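You operate a simulated robot arm through the tools that you are given. There is no shell and no other tool.

You run a simulated robot arm. Do the job below in one go: nothing can be reset, and whatever is moved stays where it is left.

## Task
Sew two rows into the clamped green broom head, then switch off.
Fine: by motor; tight rows at the first and second mark; draw the carriage out again; leave the other head.

It is judged by the outcome, as a careful person would: the job done as asked, and still so three seconds after it is handed in. It fails if anything else is knocked over, pushed out of place, dropped, spilled or broken.

## Robot
A 6-joint arm with a two-finger gripper, fixed in place. Base frame: the origin is at the foot of the arm, x ahead of it, y to its left, z up. Readings come in cm, rad, newtons and seconds.
Its first joint turns from -2.897 to 2.897 rad. Payload 2.45 kg.
The TCP is the grasp point between the finger pads, 2 cm short of the fingertips. In the tool frame z runs along the fingers and y along their closing line. The gripper opens to 14 cm. The gripper's body begins 16.8 cm behind the TCP.
Orientation is that of the tool frame in the base frame, as a unit quaternion [x, y, z, w]. With the fingers straight down and closing along the base's y, the tool's x points along the base's -x, its y along +y and its z along -z.

## Interface
- The arm moves only by the tool servo_tool. Its argument "commands" is a list of rows, each a list of 7 numbers: the turn, a rotation vector about the tool's x, y, z in rad, then the shift along the tool's x, y, z in cm, then the opening, from 0 (shut) to 1 (fully open). In form: [[rx, ry, rz, tx, ty, tz, grip], ...]. A call has 1 to 20 rows; each row shifts and turns the commanded pose from where the row before left it, along the tool's axes as they then stand. Rows are played at 5 a second. More than 5 cm and 0.15 rad between two rows, or a gripper value outside its range, and nothing of the call is played. Where a pose cannot be reached the arm comes as near as it can. A force on the tool above 90 N (or 10 N above the force at the start of the call, whichever is more), or a blocked arm, ends the call early, and 0.2 s more pass. The fingers move at their own pace (about 4.5 cm/s each) and stop on an object; they squeeze with about 27 N. The grip force told is the motor's: it shows also when the fingers shut on nothing. Time passes only in rows, and 0.2 s behind the last, so rows that do not move let the fingers close. It gives the time, the measured TCP pose, the force on the tool (base axes), the opening and the grip force at its end, in the units of the frame above (readings bear some noise), with the torque about the TCP (base axes, N m) and any sound that the robot's microphone picked up.
- Cameras (640 x 400 px; columns grow to the right, rows downward): "scene" is fixed at [39.28, -64.31, 157.86]; the picture's right is [0.78, -0.62, 0.00], its down [-0.33, -0.42, -0.84] and it looks along [0.53, 0.66, -0.54] (base axes); focal length 214 px, centre (320, 200). "wrist" rides on the gripper at [7.8, 1.1, -20.9] in the tool frame; the picture's right is [-0.14, 0.99, 0.00], its down [-0.92, -0.13, -0.37] and it looks along [-0.36, -0.05, 0.93] (tool axes); focal length 280 px, centre (320, 200). There is no depth. A picture from a camera that has moved, and an enlarged one, comes with that camera's place and axes in the base frame and with its lens. The place of the scene camera against the robot may be out by one fixed shift of up to 2.5 cm in any direction.
- get_image(camera): a new picture of that camera. The clock stands still meanwhile.
- zoom(camera, box): a new picture of the part [left, top, right, bottom] of that camera's present view, enlarged. The clock stands still meanwhile.
- hand_in(): hands the job in; it is judged then, once.

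Places have to be worked out from the pictures, the camera data and where the tool is seen. Open the gripper and draw the arm clear of the work before you hand the job in, unless the task says otherwise.

The tools are called after "Call:" as a command line: name --pt "numbers of a row" for each row, then --argument value for the rest, lists and objects as JSON in quotes. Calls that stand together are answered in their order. servo_tool: Moves the arm, as the interface text tells. Its arguments: {"type":"object","properties":{"commands":{"type":"array","items":{"type":"array","items":{"type":"number"}}}},"required":["commands"]} The other tools are called the same way: get_image (camera) takes a picture; zoom (camera, box) takes an enlarged picture of a part of a camera's view; hand_in () hands the job in.

At the start:

```text
time: 0.0
eef_pos: [56.54, 2.39, 149.33]
ee_rot: [0.0, 1.0, 0.0, 0.0]
ft_force: [1.0, 0.3, 0.4]
torque: [0.06, 0.01, -0.02]
opening: 14.01
grasp_force: 0.0
```

scene: 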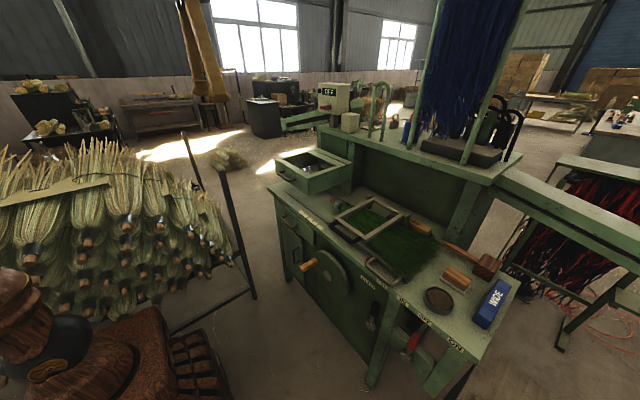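
wrist: 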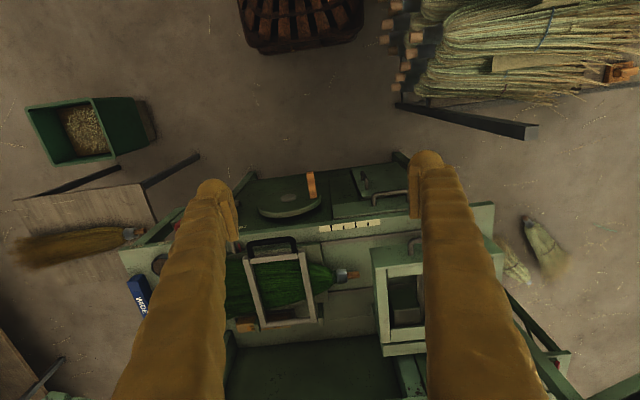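

I start by looking closely at the machine from both cameras to understand its controls.

Call:
zoom --camera "scene" --box '[260, 120, 420, 220]'

Call:
zoom --camera "scene" --box '[320, 190, 480, 290]'

Call:
zoom --camera "scene" --box '[360, 270, 520, 370]'

Call:
zoom --camera "scene" --box '[270, 220, 430, 320]'

Call:
zoom --camera "scene" --box '[300, 70, 400, 132]'

Call:
zoom --camera "wrist" --box '[220, 160, 420, 285]'

Call:
zoom --camera "wrist" --box '[200, 230, 440, 380]'

```text
4.00 times, centred on (340, 170) of scene
camera zoom: at [39.28, -64.31, 157.86], right [0.78, -0.62, 0.0], down [-0.33, -0.42, -0.84], along [0.53, 0.66, -0.54], focal length 858 px, centre (240, 320)
```

zoom: 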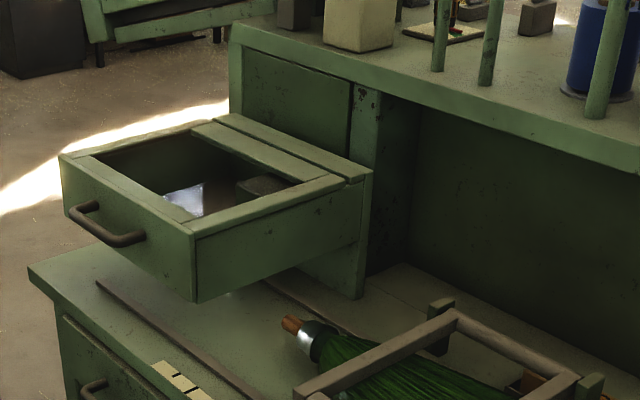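

```text
4.00 times, centred on (400, 240) of scene
camera zoom: at [39.28, -64.31, 157.86], right [0.78, -0.62, 0.0], down [-0.33, -0.42, -0.84], along [0.53, 0.66, -0.54], focal length 858 px, centre (0, 40)
```

zoom: 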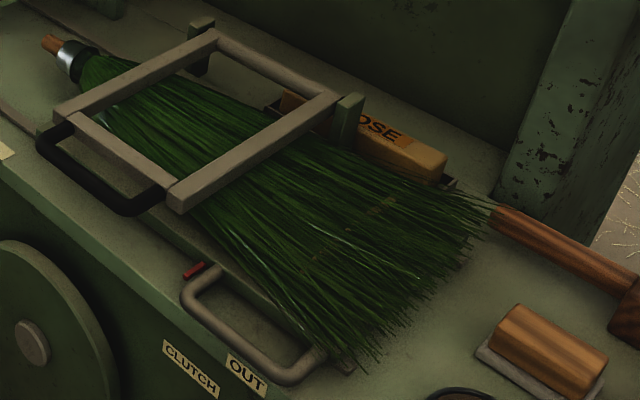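

```text
4.00 times, centred on (440, 320) of scene
camera zoom: at [39.28, -64.31, 157.86], right [0.78, -0.62, 0.0], down [-0.33, -0.42, -0.84], along [0.53, 0.66, -0.54], focal length 858 px, centre (-160, -280)
```

zoom: 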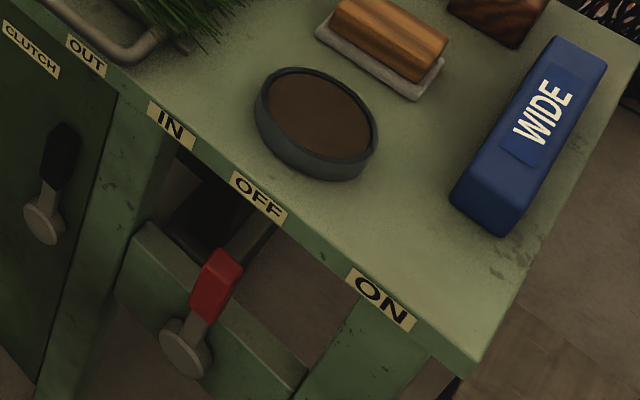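

```text
4.00 times, centred on (350, 270) of scene
camera zoom: at [39.28, -64.31, 157.86], right [0.78, -0.62, 0.0], down [-0.33, -0.42, -0.84], along [0.53, 0.66, -0.54], focal length 858 px, centre (200, -80)
```

zoom: 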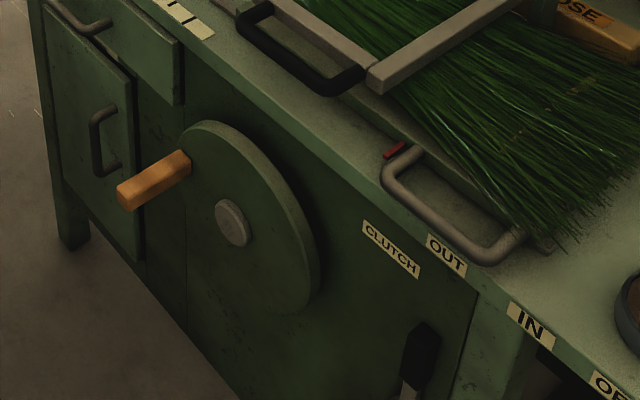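

```text
6.40 times, centred on (350, 101) of scene
camera zoom: at [39.28, -64.31, 157.86], right [0.78, -0.62, 0.0], down [-0.33, -0.42, -0.84], along [0.53, 0.66, -0.54], focal length 1373 px, centre (128, 834)
```

zoom: 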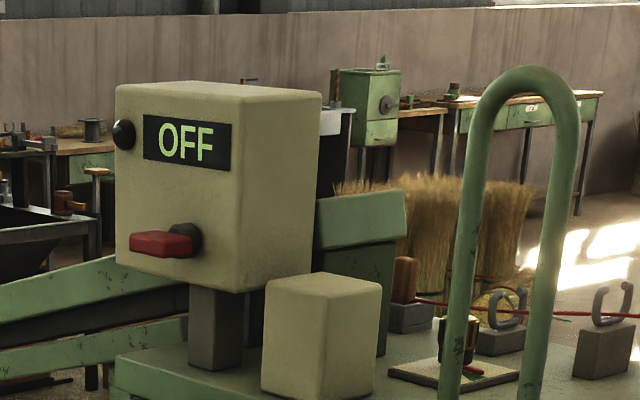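

```text
3.20 times, centred on (320, 222) of wrist
camera zoom: at [48.88, 3.58, 170.26], right [0.14, 0.99, 0.0], down [0.92, -0.13, 0.37], along [0.36, -0.05, -0.93], focal length 897 px, centre (320, 128)
```

zoom: 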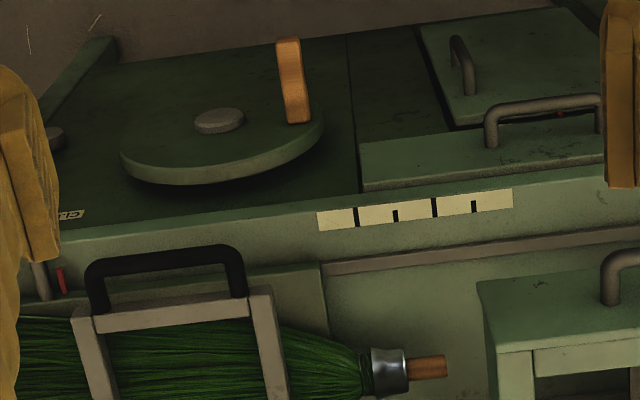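

```text
2.67 times, centred on (320, 305) of wrist
camera zoom: at [48.88, 3.58, 170.26], right [0.14, 0.99, 0.0], down [0.92, -0.13, 0.37], along [0.36, -0.05, -0.93], focal length 748 px, centre (320, -80)
```

zoom: 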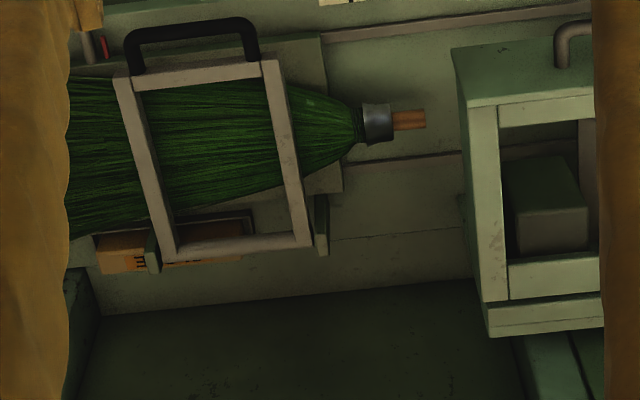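

The machine lies ahead of the arm with a carriage, clutch lever (OUT/IN), motor lever (OFF/ON), a mark strip and a control box. I move the tool to the right and lower, in free space ahead of the front panel, to get a closer look at the levers and labels.

Call:
servo_tool --pt "0 0 0 0 -4 2 1" --pt "0 0 0 0 -4 2 1" --pt "0 0 0 0 -4 2 1" --pt "0 0 0 0 -4 2 1" --pt "0 0 0 0 -4 2 1" --pt "0 0 0 0 -4 2 1" --pt "0 0 0 0 -4 2 1" --pt "0 0 0 0 -4 2 1" --pt "0 0 0 0 -4 2 1" --pt "0 0 0 0 -4 2 1" --pt "0 0 0 0 -4 2 1" --pt "0 0 0 0 0 0 1"

Call:
get_image --camera "wrist"

Call:
get_image --camera "scene"

```text
time: 2.6
eef_pos: [56.81, -41.92, 127.18]
ee_rot: [-0.001, 1.0, 0.0, -0.001]
ft_force: [1.0, 0.3, 1.2]
torque: [0.03, -0.02, -0.02]
opening: 13.99
grasp_force: 0.0
```

```text
taken
camera wrist: at [49.08, -40.65, 148.16], right [0.14, 0.99, 0.0], down [0.92, -0.13, 0.37], along [0.36, -0.05, -0.93], focal length 280 px, centre (320, 200)
```

wrist: 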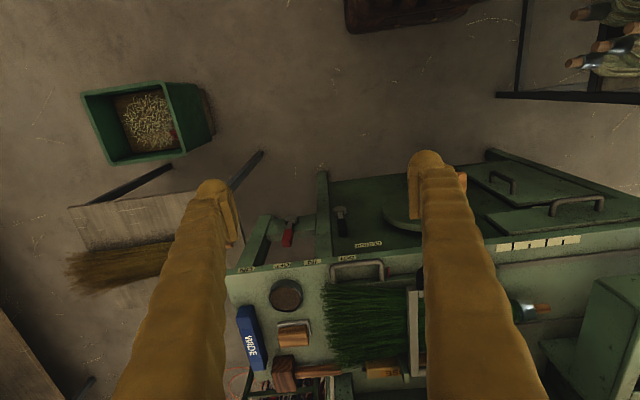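

```text
taken
```

scene: 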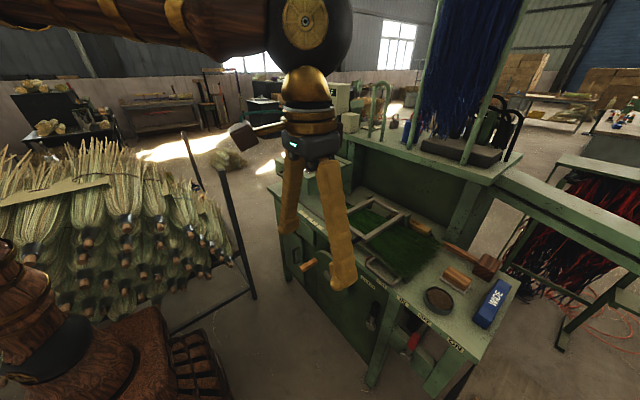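

The wrist camera now sees the levers between the fingers; I zoom in on them, on the bench top and on the carriage.

Call:
zoom --camera "wrist" --box '[230, 190, 390, 290]'

Call:
zoom --camera "wrist" --box '[230, 280, 420, 400]'

Call:
zoom --camera "wrist" --box '[470, 140, 640, 250]'

Call:
zoom --camera "wrist" --box '[60, 140, 260, 300]'

```text
4.00 times, centred on (310, 240) of wrist
camera zoom: at [49.08, -40.65, 148.16], right [0.14, 0.99, 0.0], down [0.92, -0.13, 0.37], along [0.36, -0.05, -0.93], focal length 1122 px, centre (360, 40)
```

zoom: 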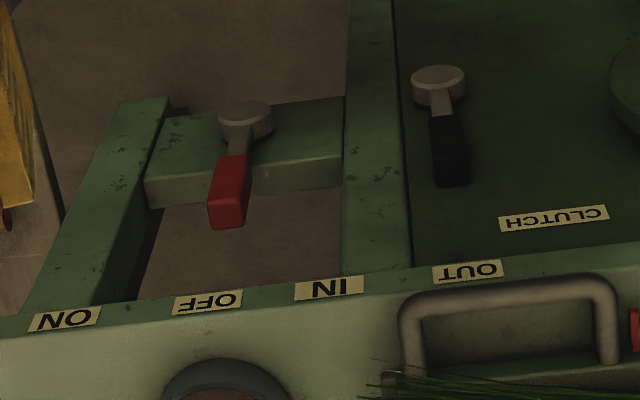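

```text
3.33 times, centred on (325, 340) of wrist
camera zoom: at [49.08, -40.65, 148.16], right [0.14, 0.99, 0.0], down [0.92, -0.13, 0.37], along [0.36, -0.05, -0.93], focal length 935 px, centre (303, -267)
```

zoom: 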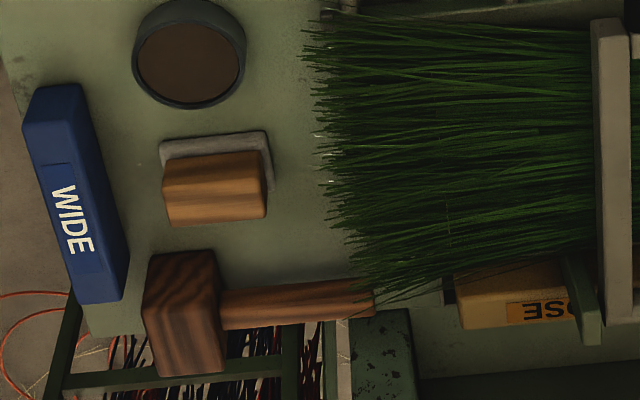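

```text
3.64 times, centred on (555, 195) of wrist
camera zoom: at [49.08, -40.65, 148.16], right [0.14, 0.99, 0.0], down [0.92, -0.13, 0.37], along [0.36, -0.05, -0.93], focal length 1020 px, centre (-534, 218)
```

zoom: 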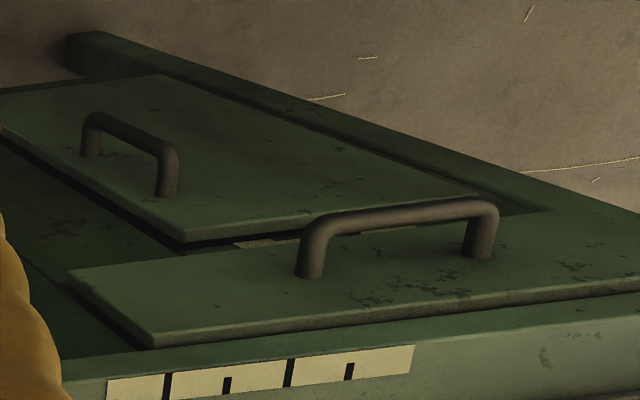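

```text
2.50 times, centred on (160, 220) of wrist
camera zoom: at [49.08, -40.65, 148.16], right [0.14, 0.99, 0.0], down [0.92, -0.13, 0.37], along [0.36, -0.05, -0.93], focal length 701 px, centre (720, 150)
```

zoom: 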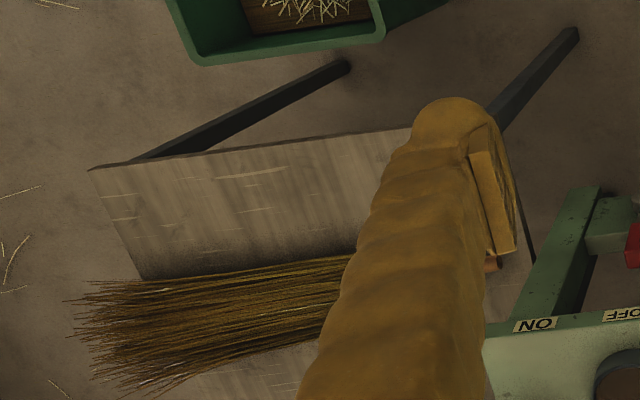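

I see clutch lever (black, tilted to OUT side), motor lever (red, OFF side), mark strip with ticks, and blocks marked LOOSE and WIDE. I move left to look at the stitching-head box, the marks and the back of the bench.

Call:
servo_tool --pt "0 0 0 0 5 0 1" --pt "0 0 0 0 5 0 1" --pt "0 0 0 0 5 0 1" --pt "0 0 0 0 5 0 1" --pt "0 0 0 0 5 0 1" --pt "0 0 0 0 5 0 1" --pt "0 0 0 0 5 0 1" --pt "0 0 0 0 5 0 1" --pt "0 0 0 0 5 0 1" --pt "0 0 0 0 5 0 1" --pt "0 0 0 0 5 0 1" --pt "0 0 0 0 5 0 1" --pt "0 0 0 0 0 0 1"

Call:
get_image --camera "wrist"

```text
time: 5.4
eef_pos: [56.48, 18.38, 127.25]
ee_rot: [0.0, 1.0, 0.0, 0.001]
ft_force: [0.5, -1.2, 0.2]
torque: [0.03, -0.01, 0.04]
opening: 14.0
grasp_force: 0.0
```

```text
taken
camera wrist: at [48.85, 19.74, 148.25], right [0.14, 0.99, 0.0], down [0.92, -0.13, 0.37], along [0.36, -0.05, -0.93], focal length 280 px, centre (320, 200)
```

wrist: 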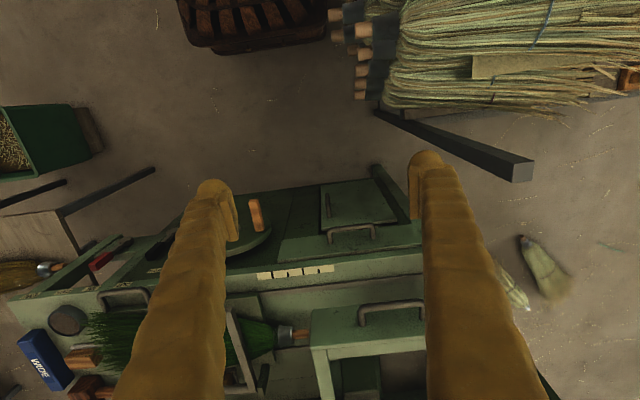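

I tilt the tool forward to look into the machine and at the control box on the shelf.

Call:
servo_tool --pt "0 -0.14 0 0 0 0 1" --pt "0 -0.14 0 0 0 0 1" --pt "0 -0.14 0 0 0 0 1" --pt "0 -0.14 0 0 0 0 1" --pt "0 0 0 0 0 0 1"

Call:
get_image --camera "wrist"

Call:
zoom --camera "wrist" --box '[230, 200, 430, 325]'

Call:
zoom --camera "wrist" --box '[230, 275, 430, 400]'

```text
time: 6.6
eef_pos: [56.52, 18.45, 127.34]
ee_rot: [0.0, 0.961, 0.0, 0.276]
ft_force: [0.3, 0.6, 0.6]
torque: [0.02, -0.03, 0.03]
opening: 13.98
grasp_force: 0.1
```

```text
taken
camera wrist: at [38.94, 19.64, 140.86], right [0.12, 0.99, 0.07], down [0.58, -0.13, 0.8], along [0.8, -0.05, -0.59], focal length 280 px, centre (320, 200)
```

wrist: 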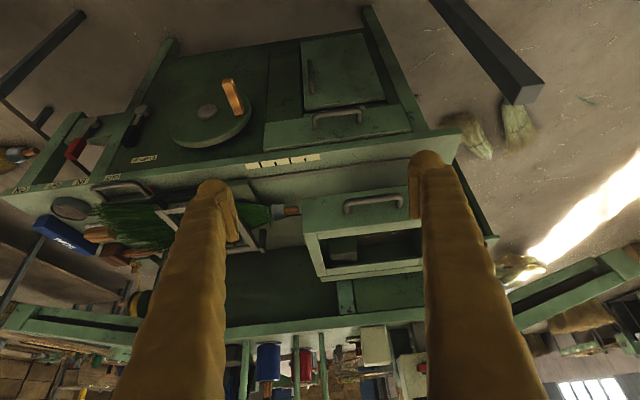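

```text
3.20 times, centred on (330, 262) of wrist
camera zoom: at [38.94, 19.64, 140.86], right [0.12, 0.99, 0.07], down [0.58, -0.13, 0.8], along [0.8, -0.05, -0.59], focal length 897 px, centre (288, 0)
```

zoom: 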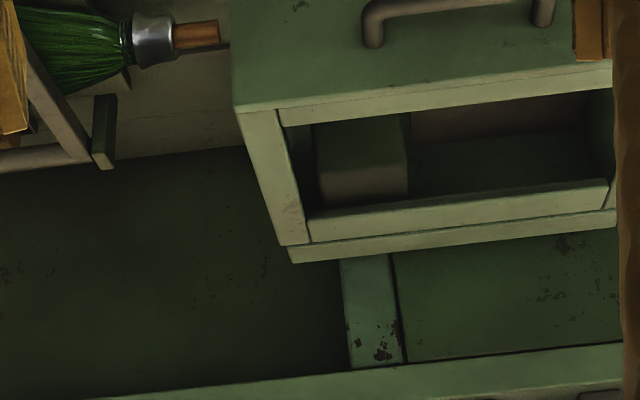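

```text
3.20 times, centred on (330, 338) of wrist
camera zoom: at [38.94, 19.64, 140.86], right [0.12, 0.99, 0.07], down [0.58, -0.13, 0.8], along [0.8, -0.05, -0.59], focal length 897 px, centre (288, -240)
```

zoom: 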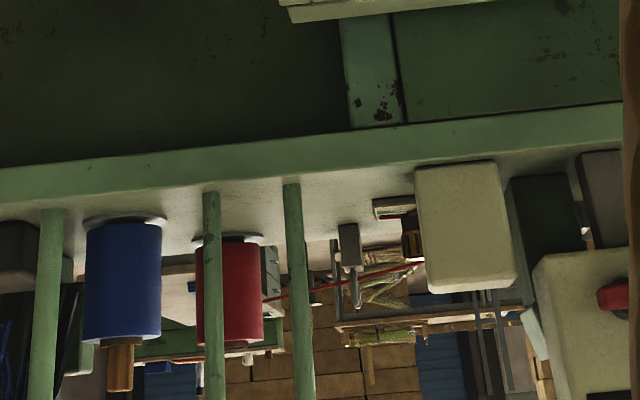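

The green box is a raised head/drawer at about x 93+, y 12 to 35, z 101–110. I straighten the tool and move above and forward to look down into it.

Call:
servo_tool --pt "0 0.14 0 0 0 0 1" --pt "0 0.14 0 0 0 0 1" --pt "0 0.14 0 0 0 0 1" --pt "0 0.14 0 0 0 0 1" --pt "0 0 0 -4 0 -3 1" --pt "0 0 0 -4 0 -3 1" --pt "0 0 0 -4 0 -3 1" --pt "0 0 0 -4 0 -3 1" --pt "0 0 0 -4 0 -3 1" --pt "0 0 0 0 0 0 1"

Call:
get_image --camera "wrist"

Call:
zoom --camera "wrist" --box '[230, 200, 430, 325]'

Call:
get_image --camera "scene"

```text
time: 8.8
eef_pos: [76.5, 18.63, 142.37]
ee_rot: [-0.001, 1.0, 0.001, 0.001]
ft_force: [-0.2, 0.3, -0.8]
torque: [0.01, -0.04, -0.02]
opening: 14.0
grasp_force: 0.0
```

```text
taken
camera wrist: at [68.94, 19.72, 163.27], right [0.14, 0.99, 0.0], down [0.92, -0.13, 0.37], along [0.36, -0.05, -0.93], focal length 280 px, centre (320, 200)
```

wrist: 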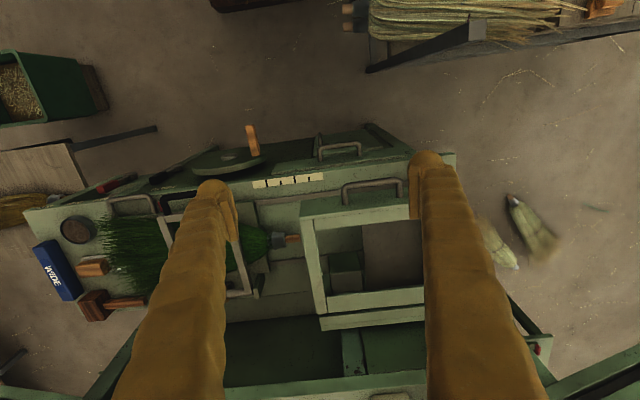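

```text
3.20 times, centred on (330, 262) of wrist
camera zoom: at [68.94, 19.72, 163.27], right [0.14, 0.99, 0.0], down [0.92, -0.13, 0.37], along [0.36, -0.05, -0.93], focal length 897 px, centre (288, 0)
```

zoom: 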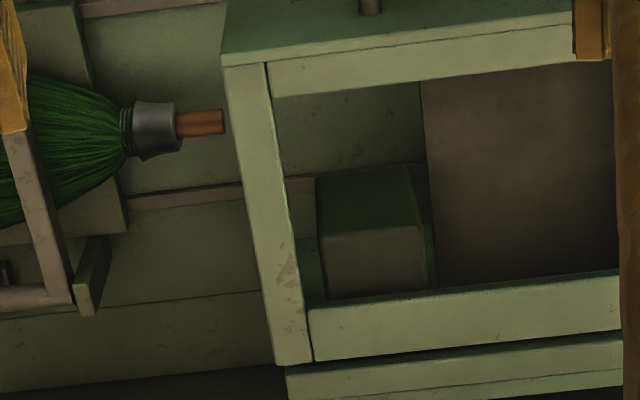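

```text
taken
```

scene: 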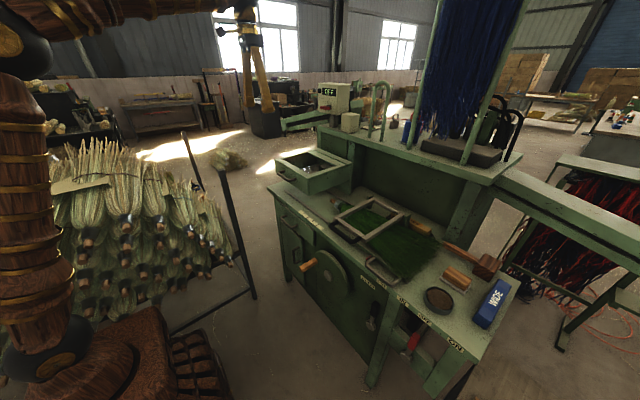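

The box is an open frame holding a block (the stitching head) at about (109, 20, 108), above the carriage rails. I move right to look at the LOOSE block and carriage from above.

Call:
servo_tool --pt "0 0 0 0 -5 0 1" --pt "0 0 0 0 -5 0 1" --pt "0 0 0 0 -5 0 1" --pt "0 0 0 0 -5 0 1" --pt "0 0 0 0 -5 0 1" --pt "0 0 0 0 -5 0 1" --pt "0 0 0 -3 -4 0 1" --pt "0 0 0 0 0 0 1"

Call:
get_image --camera "wrist"

Call:
zoom --camera "wrist" --box '[230, 200, 430, 325]'

Call:
zoom --camera "wrist" --box '[230, 130, 430, 255]'

Call:
zoom --camera "scene" --box '[312, 76, 364, 110]'

```text
time: 10.6
eef_pos: [79.55, -15.54, 142.24]
ee_rot: [0.0, 1.0, 0.001, 0.0]
ft_force: [-0.4, 0.2, 0.1]
torque: [-0.01, 0.03, 0.01]
opening: 13.98
grasp_force: 0.0
```

```text
taken
camera wrist: at [71.83, -14.27, 163.25], right [0.14, 0.99, 0.0], down [0.92, -0.13, 0.37], along [0.36, -0.05, -0.93], focal length 280 px, centre (320, 200)
```

wrist: 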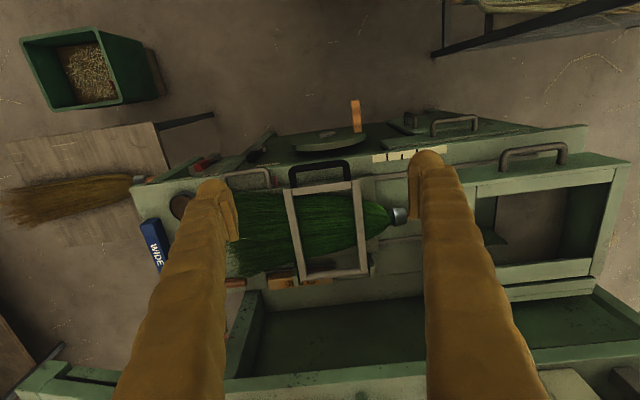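

```text
3.20 times, centred on (330, 262) of wrist
camera zoom: at [71.83, -14.27, 163.25], right [0.14, 0.99, 0.0], down [0.92, -0.13, 0.37], along [0.36, -0.05, -0.93], focal length 897 px, centre (288, 0)
```

zoom: 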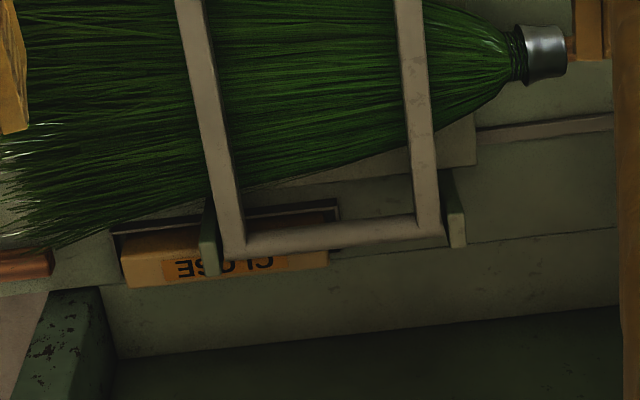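

```text
3.20 times, centred on (330, 192) of wrist
camera zoom: at [71.83, -14.27, 163.25], right [0.14, 0.99, 0.0], down [0.92, -0.13, 0.37], along [0.36, -0.05, -0.93], focal length 897 px, centre (288, 224)
```

zoom: 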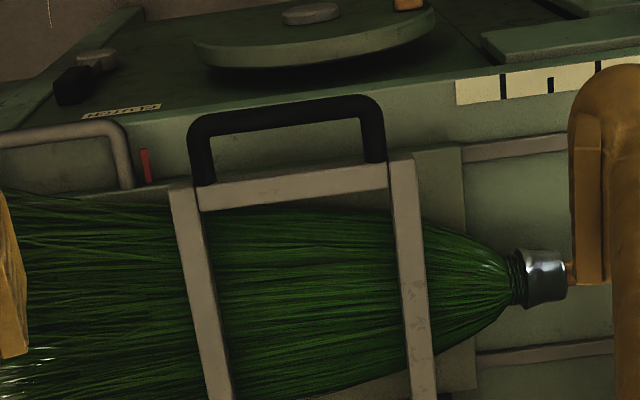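

```text
11.76 times, centred on (338, 93) of scene
camera zoom: at [39.28, -64.31, 157.86], right [0.78, -0.62, 0.0], down [-0.33, -0.42, -0.84], along [0.53, 0.66, -0.54], focal length 2523 px, centre (108, 1459)
```

zoom: 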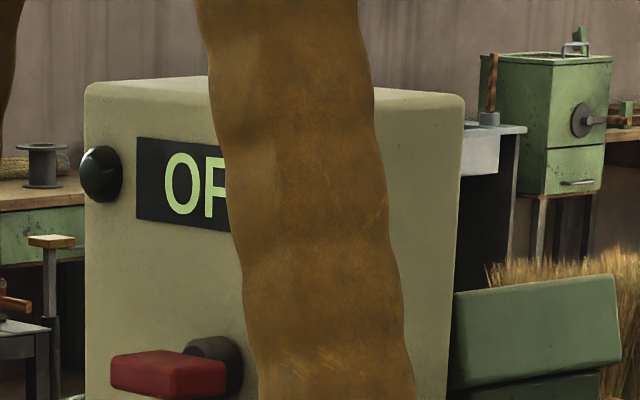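

The tan block reads CLOSE and stands in a socket on the bench, so close spacing is apparently loaded while WIDE lies loose. Now I go lower in front to measure the marks, pointer and carriage handle.

Call:
servo_tool --pt "0 0 0 4 3 0 1" --pt "0 0 0 4 3 0 1" --pt "0 0 0 4 3 0 1" --pt "0 0 0 2.5 3 2.5 1" --pt "0 0 0 0 3 4 1" --pt "0 0 0 0 3 4 1" --pt "0 0 0 0 3 4 1" --pt "0 0 0 0 2 4 1" --pt "0 0 0 0 0 4 1" --pt "0 0 0 0 0 4 1" --pt "0 0 0 0 0 0 1"

Call:
get_image --camera "wrist"

Call:
zoom --camera "wrist" --box '[230, 190, 430, 315]'

Call:
zoom --camera "scene" --box '[290, 195, 370, 245]'

```text
time: 13.0
eef_pos: [65.02, 7.27, 115.97]
ee_rot: [0.0, 1.0, 0.0, 0.0]
ft_force: [0.6, 0.2, -0.3]
torque: [-0.01, -0.02, 0.05]
opening: 14.0
grasp_force: 0.0
```

```text
taken
camera wrist: at [57.26, 8.49, 136.94], right [0.14, 0.99, 0.0], down [0.92, -0.13, 0.37], along [0.37, -0.05, -0.93], focal length 280 px, centre (320, 200)
```

wrist: 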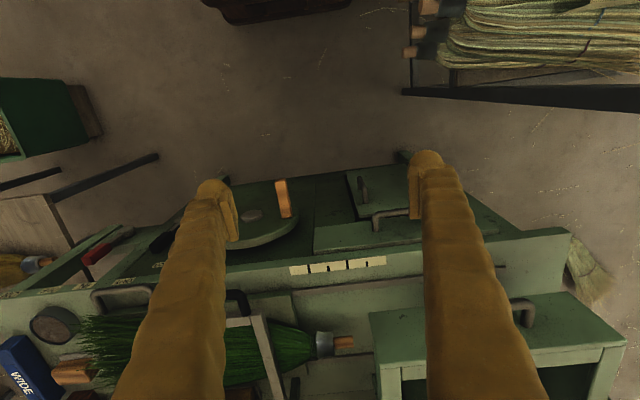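

```text
3.20 times, centred on (330, 252) of wrist
camera zoom: at [57.26, 8.49, 136.94], right [0.14, 0.99, 0.0], down [0.92, -0.13, 0.37], along [0.37, -0.05, -0.93], focal length 897 px, centre (288, 32)
```

zoom: 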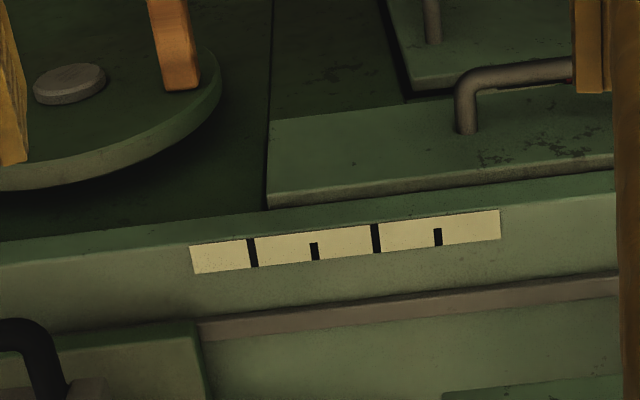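

```text
8.00 times, centred on (330, 220) of scene
camera zoom: at [39.28, -64.31, 157.86], right [0.78, -0.62, 0.0], down [-0.33, -0.42, -0.84], along [0.53, 0.66, -0.54], focal length 1716 px, centre (240, 40)
```

zoom: 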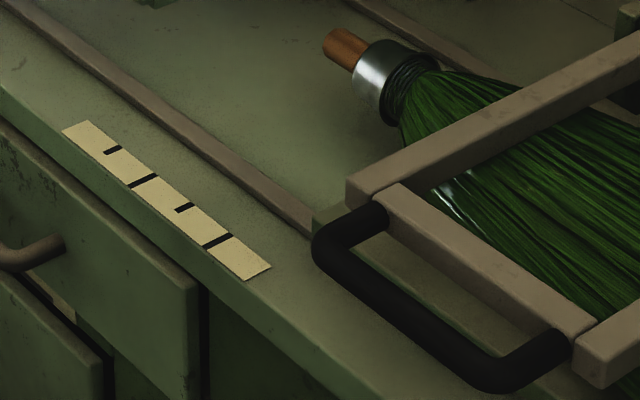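

Mark strip: four ticks 4 cm apart, mark 1 (long) at about (90.5, 1.7, 89.8), mark 2 at y 5.7; red pointer at about y -29. Now a closer look at the carriage handle and pointer.

Call:
servo_tool --pt "0 0 0 0 -5 0 1" --pt "0 0 0 0 -5 0 1" --pt "0 0 0 0 -5 0 1" --pt "0 0 0 0 -5 0 1" --pt "0 0 0 0 -5 0 1" --pt "0 0 0 0 -5 0 1" --pt "0 0 0 0 -5 0 1" --pt "0 0 0 0 -4 0 1" --pt "0 0 0 -2 -2 0 1" --pt "0 0 0 0 0 0 1"

Call:
get_image --camera "wrist"

Call:
zoom --camera "wrist" --box '[230, 200, 430, 325]'

Call:
zoom --camera "scene" --box '[350, 235, 414, 275]'

```text
time: 15.2
eef_pos: [67.09, -33.55, 115.71]
ee_rot: [0.0, 1.0, 0.001, 0.0]
ft_force: [-1.1, 0.1, 0.0]
torque: [0.01, -0.01, 0.0]
opening: 14.01
grasp_force: 0.0
```

```text
taken
camera wrist: at [59.48, -32.4, 136.66], right [0.14, 0.99, 0.0], down [0.92, -0.13, 0.37], along [0.36, -0.05, -0.93], focal length 280 px, centre (320, 200)
```

wrist: 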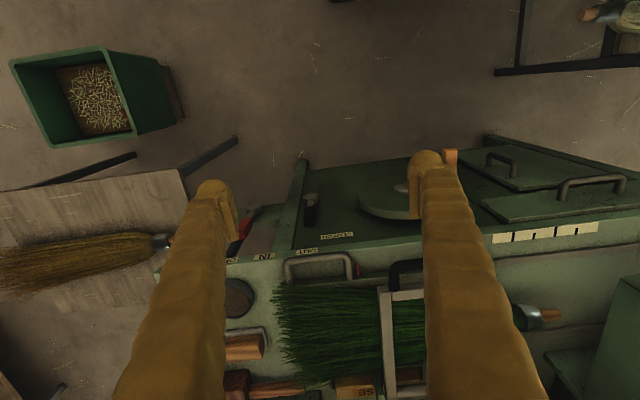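

```text
3.20 times, centred on (330, 262) of wrist
camera zoom: at [59.48, -32.4, 136.66], right [0.14, 0.99, 0.0], down [0.92, -0.13, 0.37], along [0.36, -0.05, -0.93], focal length 897 px, centre (288, 0)
```

zoom: 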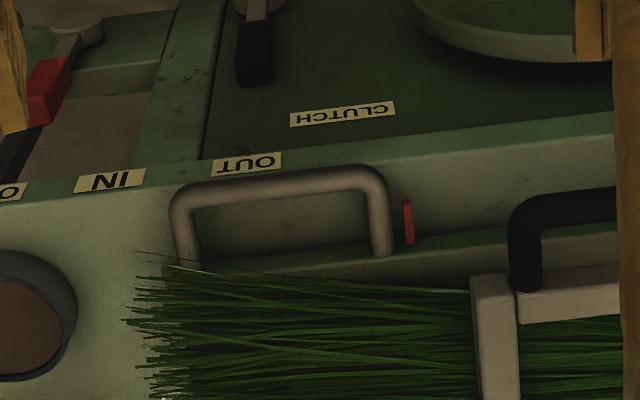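

```text
10.00 times, centred on (382, 255) of scene
camera zoom: at [39.28, -64.31, 157.86], right [0.78, -0.62, 0.0], down [-0.33, -0.42, -0.84], along [0.53, 0.66, -0.54], focal length 2145 px, centre (-300, -350)
```

zoom: 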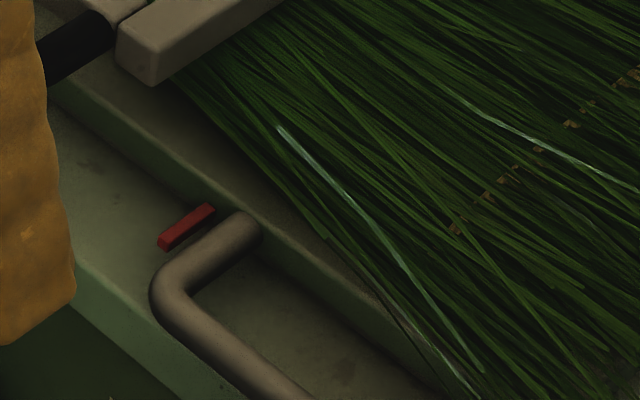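

The handle is a horizontal U sticking out of the carriage's front (bar near x 87.5, y -43 to -31.5, z ~93), with the red pointer beside it. I zoom on marks from here to triangulate the bench height with the wrist camera alone.

Call:
zoom --camera "wrist" --box '[480, 200, 640, 300]'

Call:
zoom --camera "wrist" --box '[235, 180, 395, 280]'

```text
4.00 times, centred on (560, 250) of wrist
camera zoom: at [59.48, -32.4, 136.66], right [0.14, 0.99, 0.0], down [0.92, -0.13, 0.37], along [0.36, -0.05, -0.93], focal length 1122 px, centre (-640, 0)
```

zoom: 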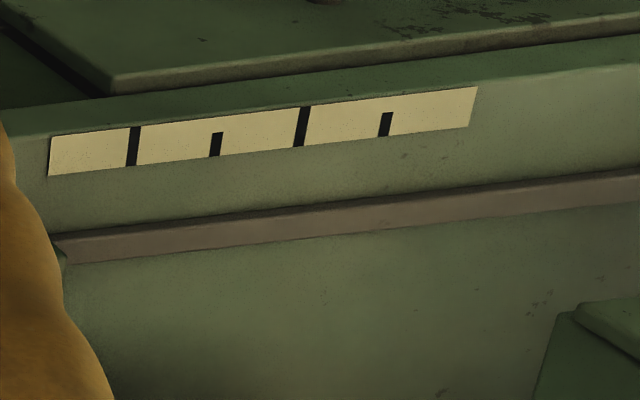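

```text
4.00 times, centred on (315, 230) of wrist
camera zoom: at [59.48, -32.4, 136.66], right [0.14, 0.99, 0.0], down [0.92, -0.13, 0.37], along [0.36, -0.05, -0.93], focal length 1122 px, centre (340, 80)
```

zoom: 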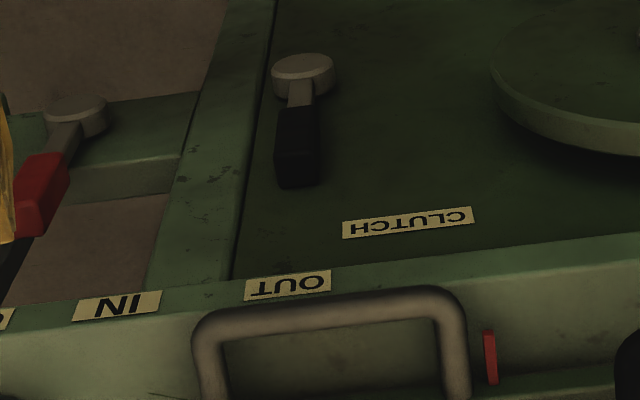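

Wrist-only triangulation gives bench top z≈88.1, mark 1 at y≈1.4, mark 2 at y≈5.5, pointer y≈-29.6, handle bar at about (88.8, -37.2, 90.8). I turn the gripper a quarter so that it closes along x, keeping the present height.

Call:
servo_tool --pt "0 0 -0.1428 0 0 0 0.6" --pt "0 0 -0.1428 0 0 0 0.6" --pt "0 0 -0.1428 0 0 0 0.6" --pt "0 0 -0.1428 0 0 0 0.6" --pt "0 0 -0.1428 0 0 0 0.6" --pt "0 0 -0.1428 0 0 0 0.6" --pt "0 0 -0.1428 0 0 0 0.6" --pt "0 0 -0.1428 0 0 0 0.6" --pt "0 0 -0.1428 0 0 0 0.6" --pt "0 0 -0.1428 0 0 0 0.6" --pt "0 0 -0.1428 0 0 0 0.6" --pt "0 0 0 0 0 0 0.6"

Call:
get_image --camera "wrist"

```text
time: 17.8
eef_pos: [67.02, -33.75, 115.76]
ee_rot: [0.708, -0.706, 0.0, 0.0]
ft_force: [0.9, 0.4, 0.1]
torque: [0.0, -0.01, -0.01]
opening: 8.41
grasp_force: 0.0
```

```text
taken
camera wrist: at [66.13, -41.34, 136.76], right [-0.99, 0.14, 0.0], down [0.13, 0.92, 0.37], along [0.05, 0.37, -0.93], focal length 280 px, centre (320, 200)
```

wrist: 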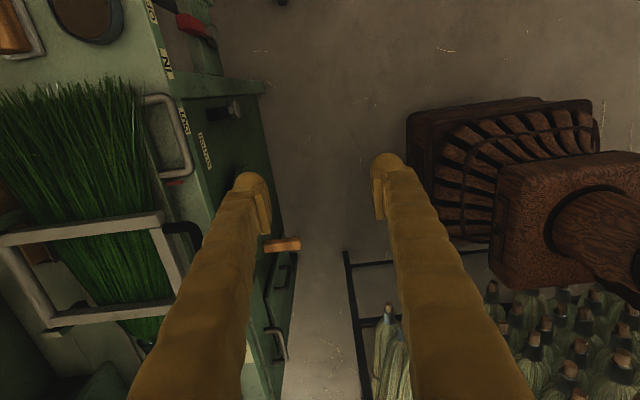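

Orientation is as wanted (tool x = -Y, tool y = -X). I move over the handle bar at about z 104 and look.

Call:
servo_tool --pt "0 0 0 0.7 -4.36 0 0.5" --pt "0 0 0 0.7 -4.36 1 0.5" --pt "0 0 0 0.7 -4.36 2 0.4" --pt "0 0 0 0.7 -4.36 2 0.4" --pt "0 0 0 0.65 -4.36 2 0.4" --pt "0 0 0 0 0 4 0.4" --pt "0 0 0 0 0 0 0.4"

Call:
get_image --camera "wrist"

Call:
zoom --camera "scene" --box '[310, 190, 470, 290]'

```text
time: 19.4
eef_pos: [88.8, -37.32, 104.53]
ee_rot: [0.707, -0.707, 0.0, 0.001]
ft_force: [-0.2, 0.3, -0.3]
torque: [0.0, -0.01, 0.03]
opening: 5.6
grasp_force: 0.0
```

```text
taken
camera wrist: at [87.87, -44.95, 125.52], right [-0.99, 0.14, 0.0], down [0.13, 0.92, 0.37], along [0.05, 0.36, -0.93], focal length 280 px, centre (320, 200)
```

wrist: 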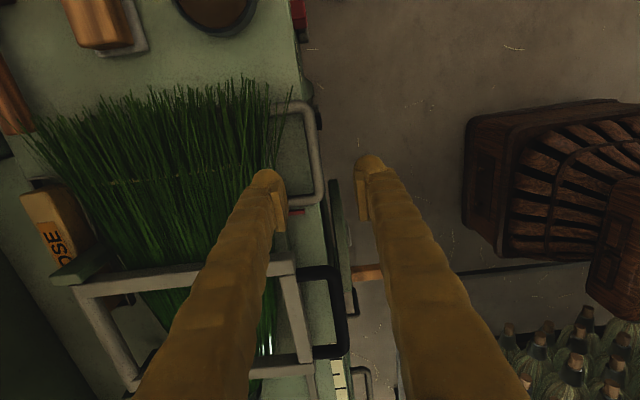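

```text
4.00 times, centred on (390, 240) of scene
camera zoom: at [39.28, -64.31, 157.86], right [0.78, -0.62, 0.0], down [-0.33, -0.42, -0.84], along [0.53, 0.66, -0.54], focal length 858 px, centre (40, 40)
```

zoom: 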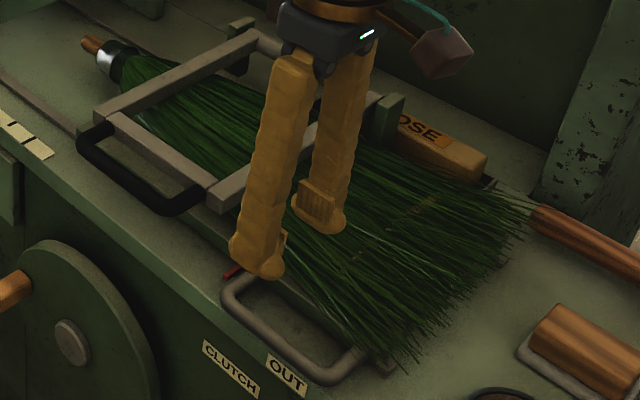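

The fingers hover on either side of the bar; I zoom to check how well the bar is centred.

Call:
zoom --camera "wrist" --box '[240, 80, 400, 240]'

```text
2.50 times, centred on (320, 160) of wrist
camera zoom: at [87.87, -44.95, 125.52], right [-0.99, 0.14, 0.0], down [0.13, 0.92, 0.37], along [0.05, 0.36, -0.93], focal length 701 px, centre (320, 300)
```

zoom: 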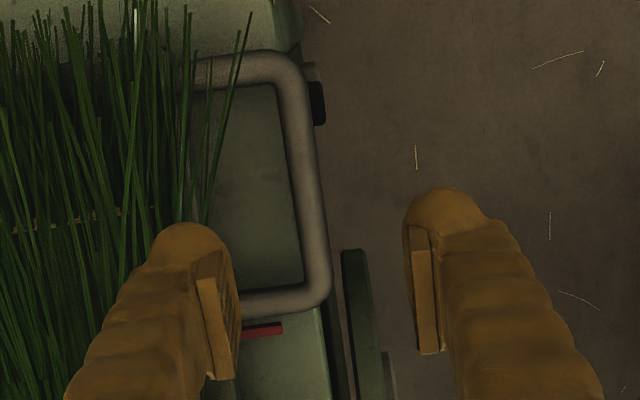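

Bar centre is about 0.8 cm further out (x≈89.6). I shift, narrow the opening to 3.5 cm and descend to straddle the bar at z≈91.6.

Call:
servo_tool --pt "0 0 0 0.1 -0.8 0 0.26" --pt "0 0 0 0 0 3 0.26" --pt "0 0 0 0 0 3 0.26" --pt "0 0 0 0 0 2.5 0.26" --pt "0 0 0 0 0 1.5 0.26" --pt "0 0 0 0 0 0 0.26"

Call:
zoom --camera "wrist" --box '[240, 80, 400, 240]'

Call:
zoom --camera "scene" --box '[350, 220, 430, 280]'

```text
time: 20.8
eef_pos: [89.62, -37.27, 94.69]
ee_rot: [-0.707, 0.707, 0.001, 0.0]
ft_force: [0.3, -0.2, 0.0]
torque: [-0.01, -0.02, 0.0]
opening: 3.61
grasp_force: 0.0
```

```text
2.50 times, centred on (320, 160) of wrist
camera zoom: at [88.67, -44.92, 115.72], right [-0.99, 0.14, 0.0], down [0.13, 0.92, 0.37], along [0.05, 0.36, -0.93], focal length 701 px, centre (320, 300)
```

zoom: 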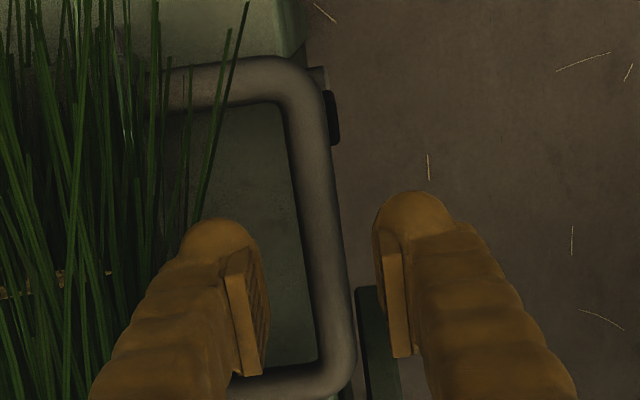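

```text
6.67 times, centred on (390, 250) of scene
camera zoom: at [39.28, -64.31, 157.86], right [0.78, -0.62, 0.0], down [-0.33, -0.42, -0.84], along [0.53, 0.66, -0.54], focal length 1430 px, centre (-147, -133)
```

zoom: 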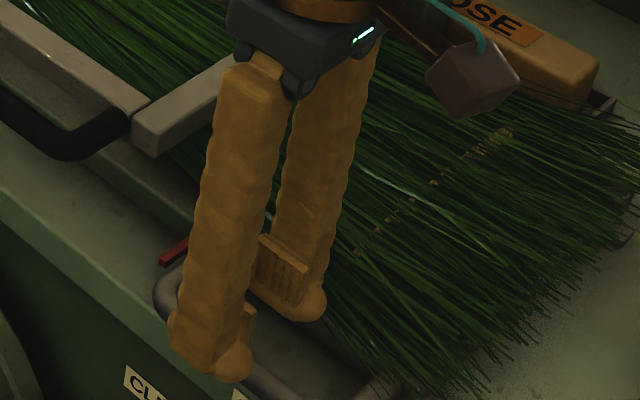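

Bar lies centred between the fingers. I descend 3 cm more and close on it.

Call:
servo_tool --pt "0 0 0 0 0 1.5 0.26" --pt "0 0 0 0 0 1.5 0.26" --pt "0 0 0 0 0 0 0.26" --pt "0 0 0 0 0 0 0" --pt "0 0 0 0 0 0 0" --pt "0 0 0 0 0 0 0" --pt "0 0 0 0 0 0 0"

Call:
zoom --camera "wrist" --box '[240, 80, 400, 240]'

```text
time: 22.4
eef_pos: [89.57, -37.21, 91.94]
ee_rot: [0.707, -0.707, 0.001, -0.001]
ft_force: [22.3, -0.7, 8.3]
torque: [0.06, -0.35, -0.86]
opening: 1.18
grasp_force: 38.6
```

```text
2.50 times, centred on (320, 160) of wrist
camera zoom: at [88.61, -44.85, 112.82], right [-0.99, 0.14, 0.0], down [0.13, 0.92, 0.37], along [0.05, 0.36, -0.93], focal length 701 px, centre (320, 300)
```

zoom: 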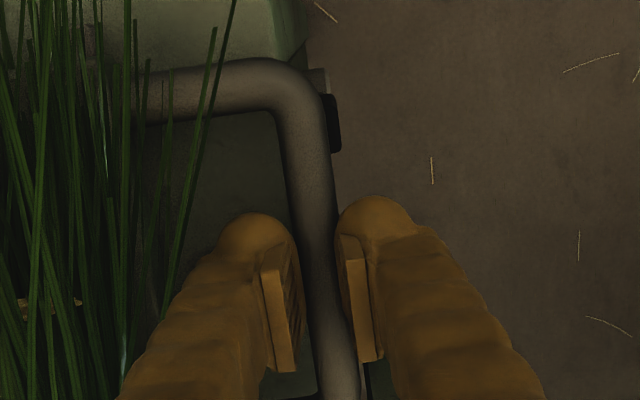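

It holds the bar (opening 1.18 cm), but with 22 N sideways load along +x, so the bar sits a bit further out. I ease the tool about 0.3 cm towards +x.

Call:
servo_tool --pt "0 0 0 0 -0.15 0 0" --pt "0 0 0 0 -0.15 0 0" --pt "0 0 0 0 0 0 0"

```text
time: 23.2
eef_pos: [89.61, -37.17, 91.86]
ee_rot: [0.707, -0.707, -0.002, 0.001]
ft_force: [-46.4, 6.8, 33.1]
torque: [0.2, 0.74, -0.92]
opening: 1.15
grasp_force: 38.5
```

That overshot (−46 N); the balance lies about 0.2 cm back.

Call:
servo_tool --pt "0 0 0 0 0.2 -0.1 0" --pt "0 0 0 0 0 0 0"

```text
time: 23.8
eef_pos: [89.6, -37.22, 91.83]
ee_rot: [-0.707, 0.707, 0.001, -0.001]
ft_force: [-41.8, 1.8, 20.5]
torque: [-0.18, 0.66, -0.88]
opening: 1.14
grasp_force: 38.5
```

Still −42 N; I back off a little more.

Call:
servo_tool --pt "0 0 0 0 0.2 -0.1 0" --pt "0 0 0 0 0 0 0"

```text
time: 24.4
eef_pos: [89.7, -37.13, 92.19]
ee_rot: [0.707, -0.707, 0.002, 0.0]
ft_force: [-6.8, -0.7, 21.8]
torque: [-0.03, 0.13, -0.77]
opening: 0.82
grasp_force: 36.0
```

The grip rides up on the round bar (opening falls to 0.8), so I am too high on it. I reopen, lower about 0.9 cm and close again.

Call:
servo_tool --pt "0 0 0 0 0 0 0.2" --pt "0 0 0 0 0 0 0.2" --pt "0 0 0 0 0 0.5 0.2" --pt "0 0 0 0 0 0.5 0.2" --pt "0 0 0 0 0 0 0.2" --pt "0 0 0 0 0 0 0.2"

```text
time: 25.8
eef_pos: [89.6, -37.3, 91.05]
ee_rot: [-0.707, 0.707, 0.0, 0.0]
ft_force: [1.4, -0.2, 0.7]
torque: [-0.01, -0.01, -0.02]
opening: 2.8
grasp_force: 0.2
```

Call:
servo_tool --pt "0 0 0 0 0 0 0.12" --pt "0 0 0 0 0 0 0.05" --pt "0 0 0 0 0 0 0" --pt "0 0 0 0 0 0 0" --pt "0 0 0 0 0 0 0"

```text
time: 27.0
eef_pos: [89.61, -37.26, 90.94]
ee_rot: [0.707, -0.707, 0.0, 0.001]
ft_force: [20.4, -2.6, -4.1]
torque: [0.03, -0.21, -0.93]
opening: 1.5
grasp_force: 41.1
```

Now it holds the full bar diameter (1.5 cm). I try the carriage with a small 1 cm move towards the marks (+y).

Call:
servo_tool --pt "0 0 0 -0.5 0 0 0" --pt "0 0 0 -0.5 0 0 0" --pt "0 0 0 -0.5 0 0 0" --pt "0 0 0 -0.5 0 0 0" --pt "0 0 0 0 0 0 0"

Call:
zoom --camera "wrist" --box '[240, 80, 400, 240]'

Call:
zoom --camera "scene" --box '[310, 190, 470, 290]'

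```text
time: 28.2
eef_pos: [89.6, -35.16, 91.04]
ee_rot: [-0.707, 0.707, 0.0, -0.001]
ft_force: [37.7, 0.9, -6.9]
torque: [0.08, -0.37, -0.93]
opening: 1.49
grasp_force: 41.1
```

```text
2.50 times, centred on (320, 160) of wrist
camera zoom: at [88.63, -42.88, 111.97], right [-0.99, 0.14, 0.0], down [0.13, 0.92, 0.37], along [0.05, 0.37, -0.93], focal length 701 px, centre (320, 300)
```

zoom: 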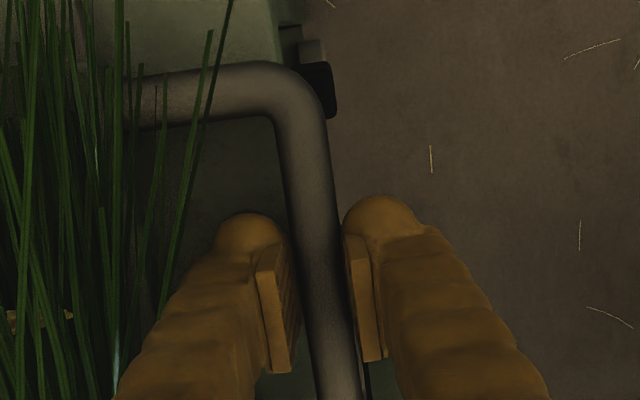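

```text
4.00 times, centred on (390, 240) of scene
camera zoom: at [39.28, -64.31, 157.86], right [0.78, -0.62, 0.0], down [-0.33, -0.42, -0.84], along [0.53, 0.66, -0.54], focal length 858 px, centre (40, 40)
```

zoom: 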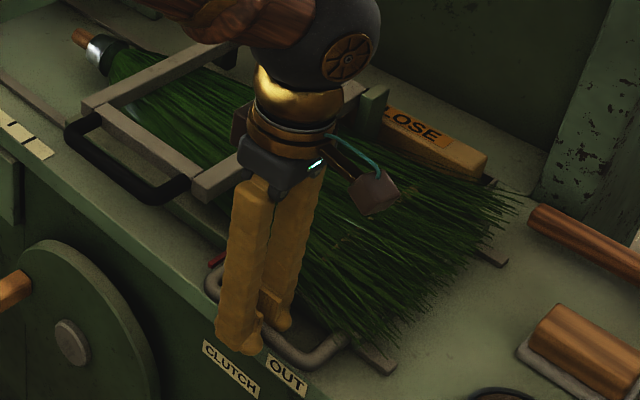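

The carriage follows freely without slipping. I ease x by 0.1 cm and slide on 12 cm, watching the forces.

Call:
servo_tool --pt "0 0 0 -0.5 -0.1 0 0" --pt "0 0 0 -1 0 0 0" --pt "0 0 0 -1.5 0 0 0" --pt "0 0 0 -1.5 0 0 0" --pt "0 0 0 -1.5 0 0 0" --pt "0 0 0 -1.5 0 0 0" --pt "0 0 0 -1.5 0 0 0" --pt "0 0 0 -1.5 0 0 0" --pt "0 0 0 -1 0 0 0" --pt "0 0 0 -0.5 0 0 0" --pt "0 0 0 0 0 0 0"

Call:
get_image --camera "wrist"

Call:
zoom --camera "scene" --box '[270, 150, 430, 250]'

```text
time: 30.6
eef_pos: [89.5, -23.1, 90.83]
ee_rot: [0.707, -0.707, 0.0, 0.001]
ft_force: [3.6, -1.6, 2.0]
torque: [-0.06, -0.04, -0.92]
opening: 1.5
grasp_force: 41.5
```

```text
taken
camera wrist: at [88.67, -30.87, 111.97], right [-0.99, 0.14, 0.0], down [0.13, 0.92, 0.37], along [0.05, 0.37, -0.93], focal length 280 px, centre (320, 200)
```

wrist: 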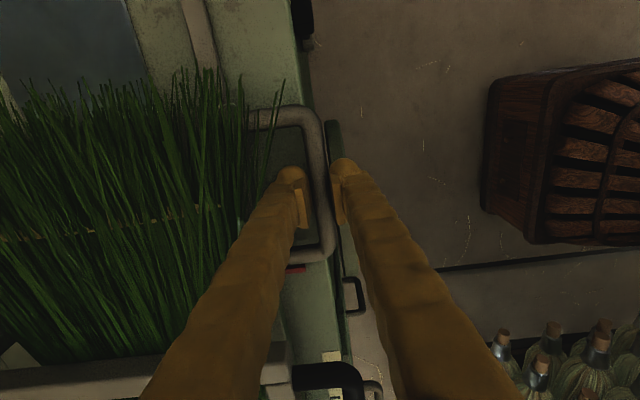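

```text
4.00 times, centred on (350, 200) of scene
camera zoom: at [39.28, -64.31, 157.86], right [0.78, -0.62, 0.0], down [-0.33, -0.42, -0.84], along [0.53, 0.66, -0.54], focal length 858 px, centre (200, 200)
```

zoom: 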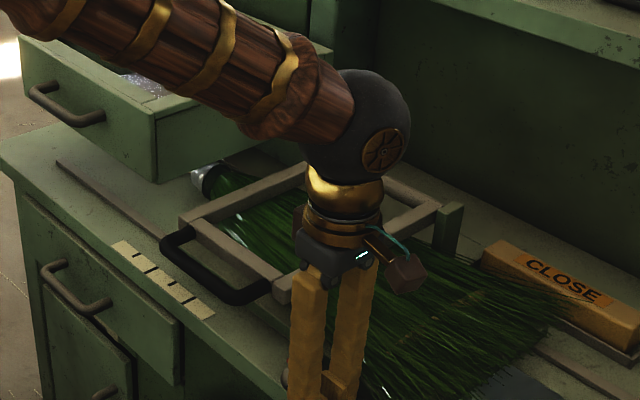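

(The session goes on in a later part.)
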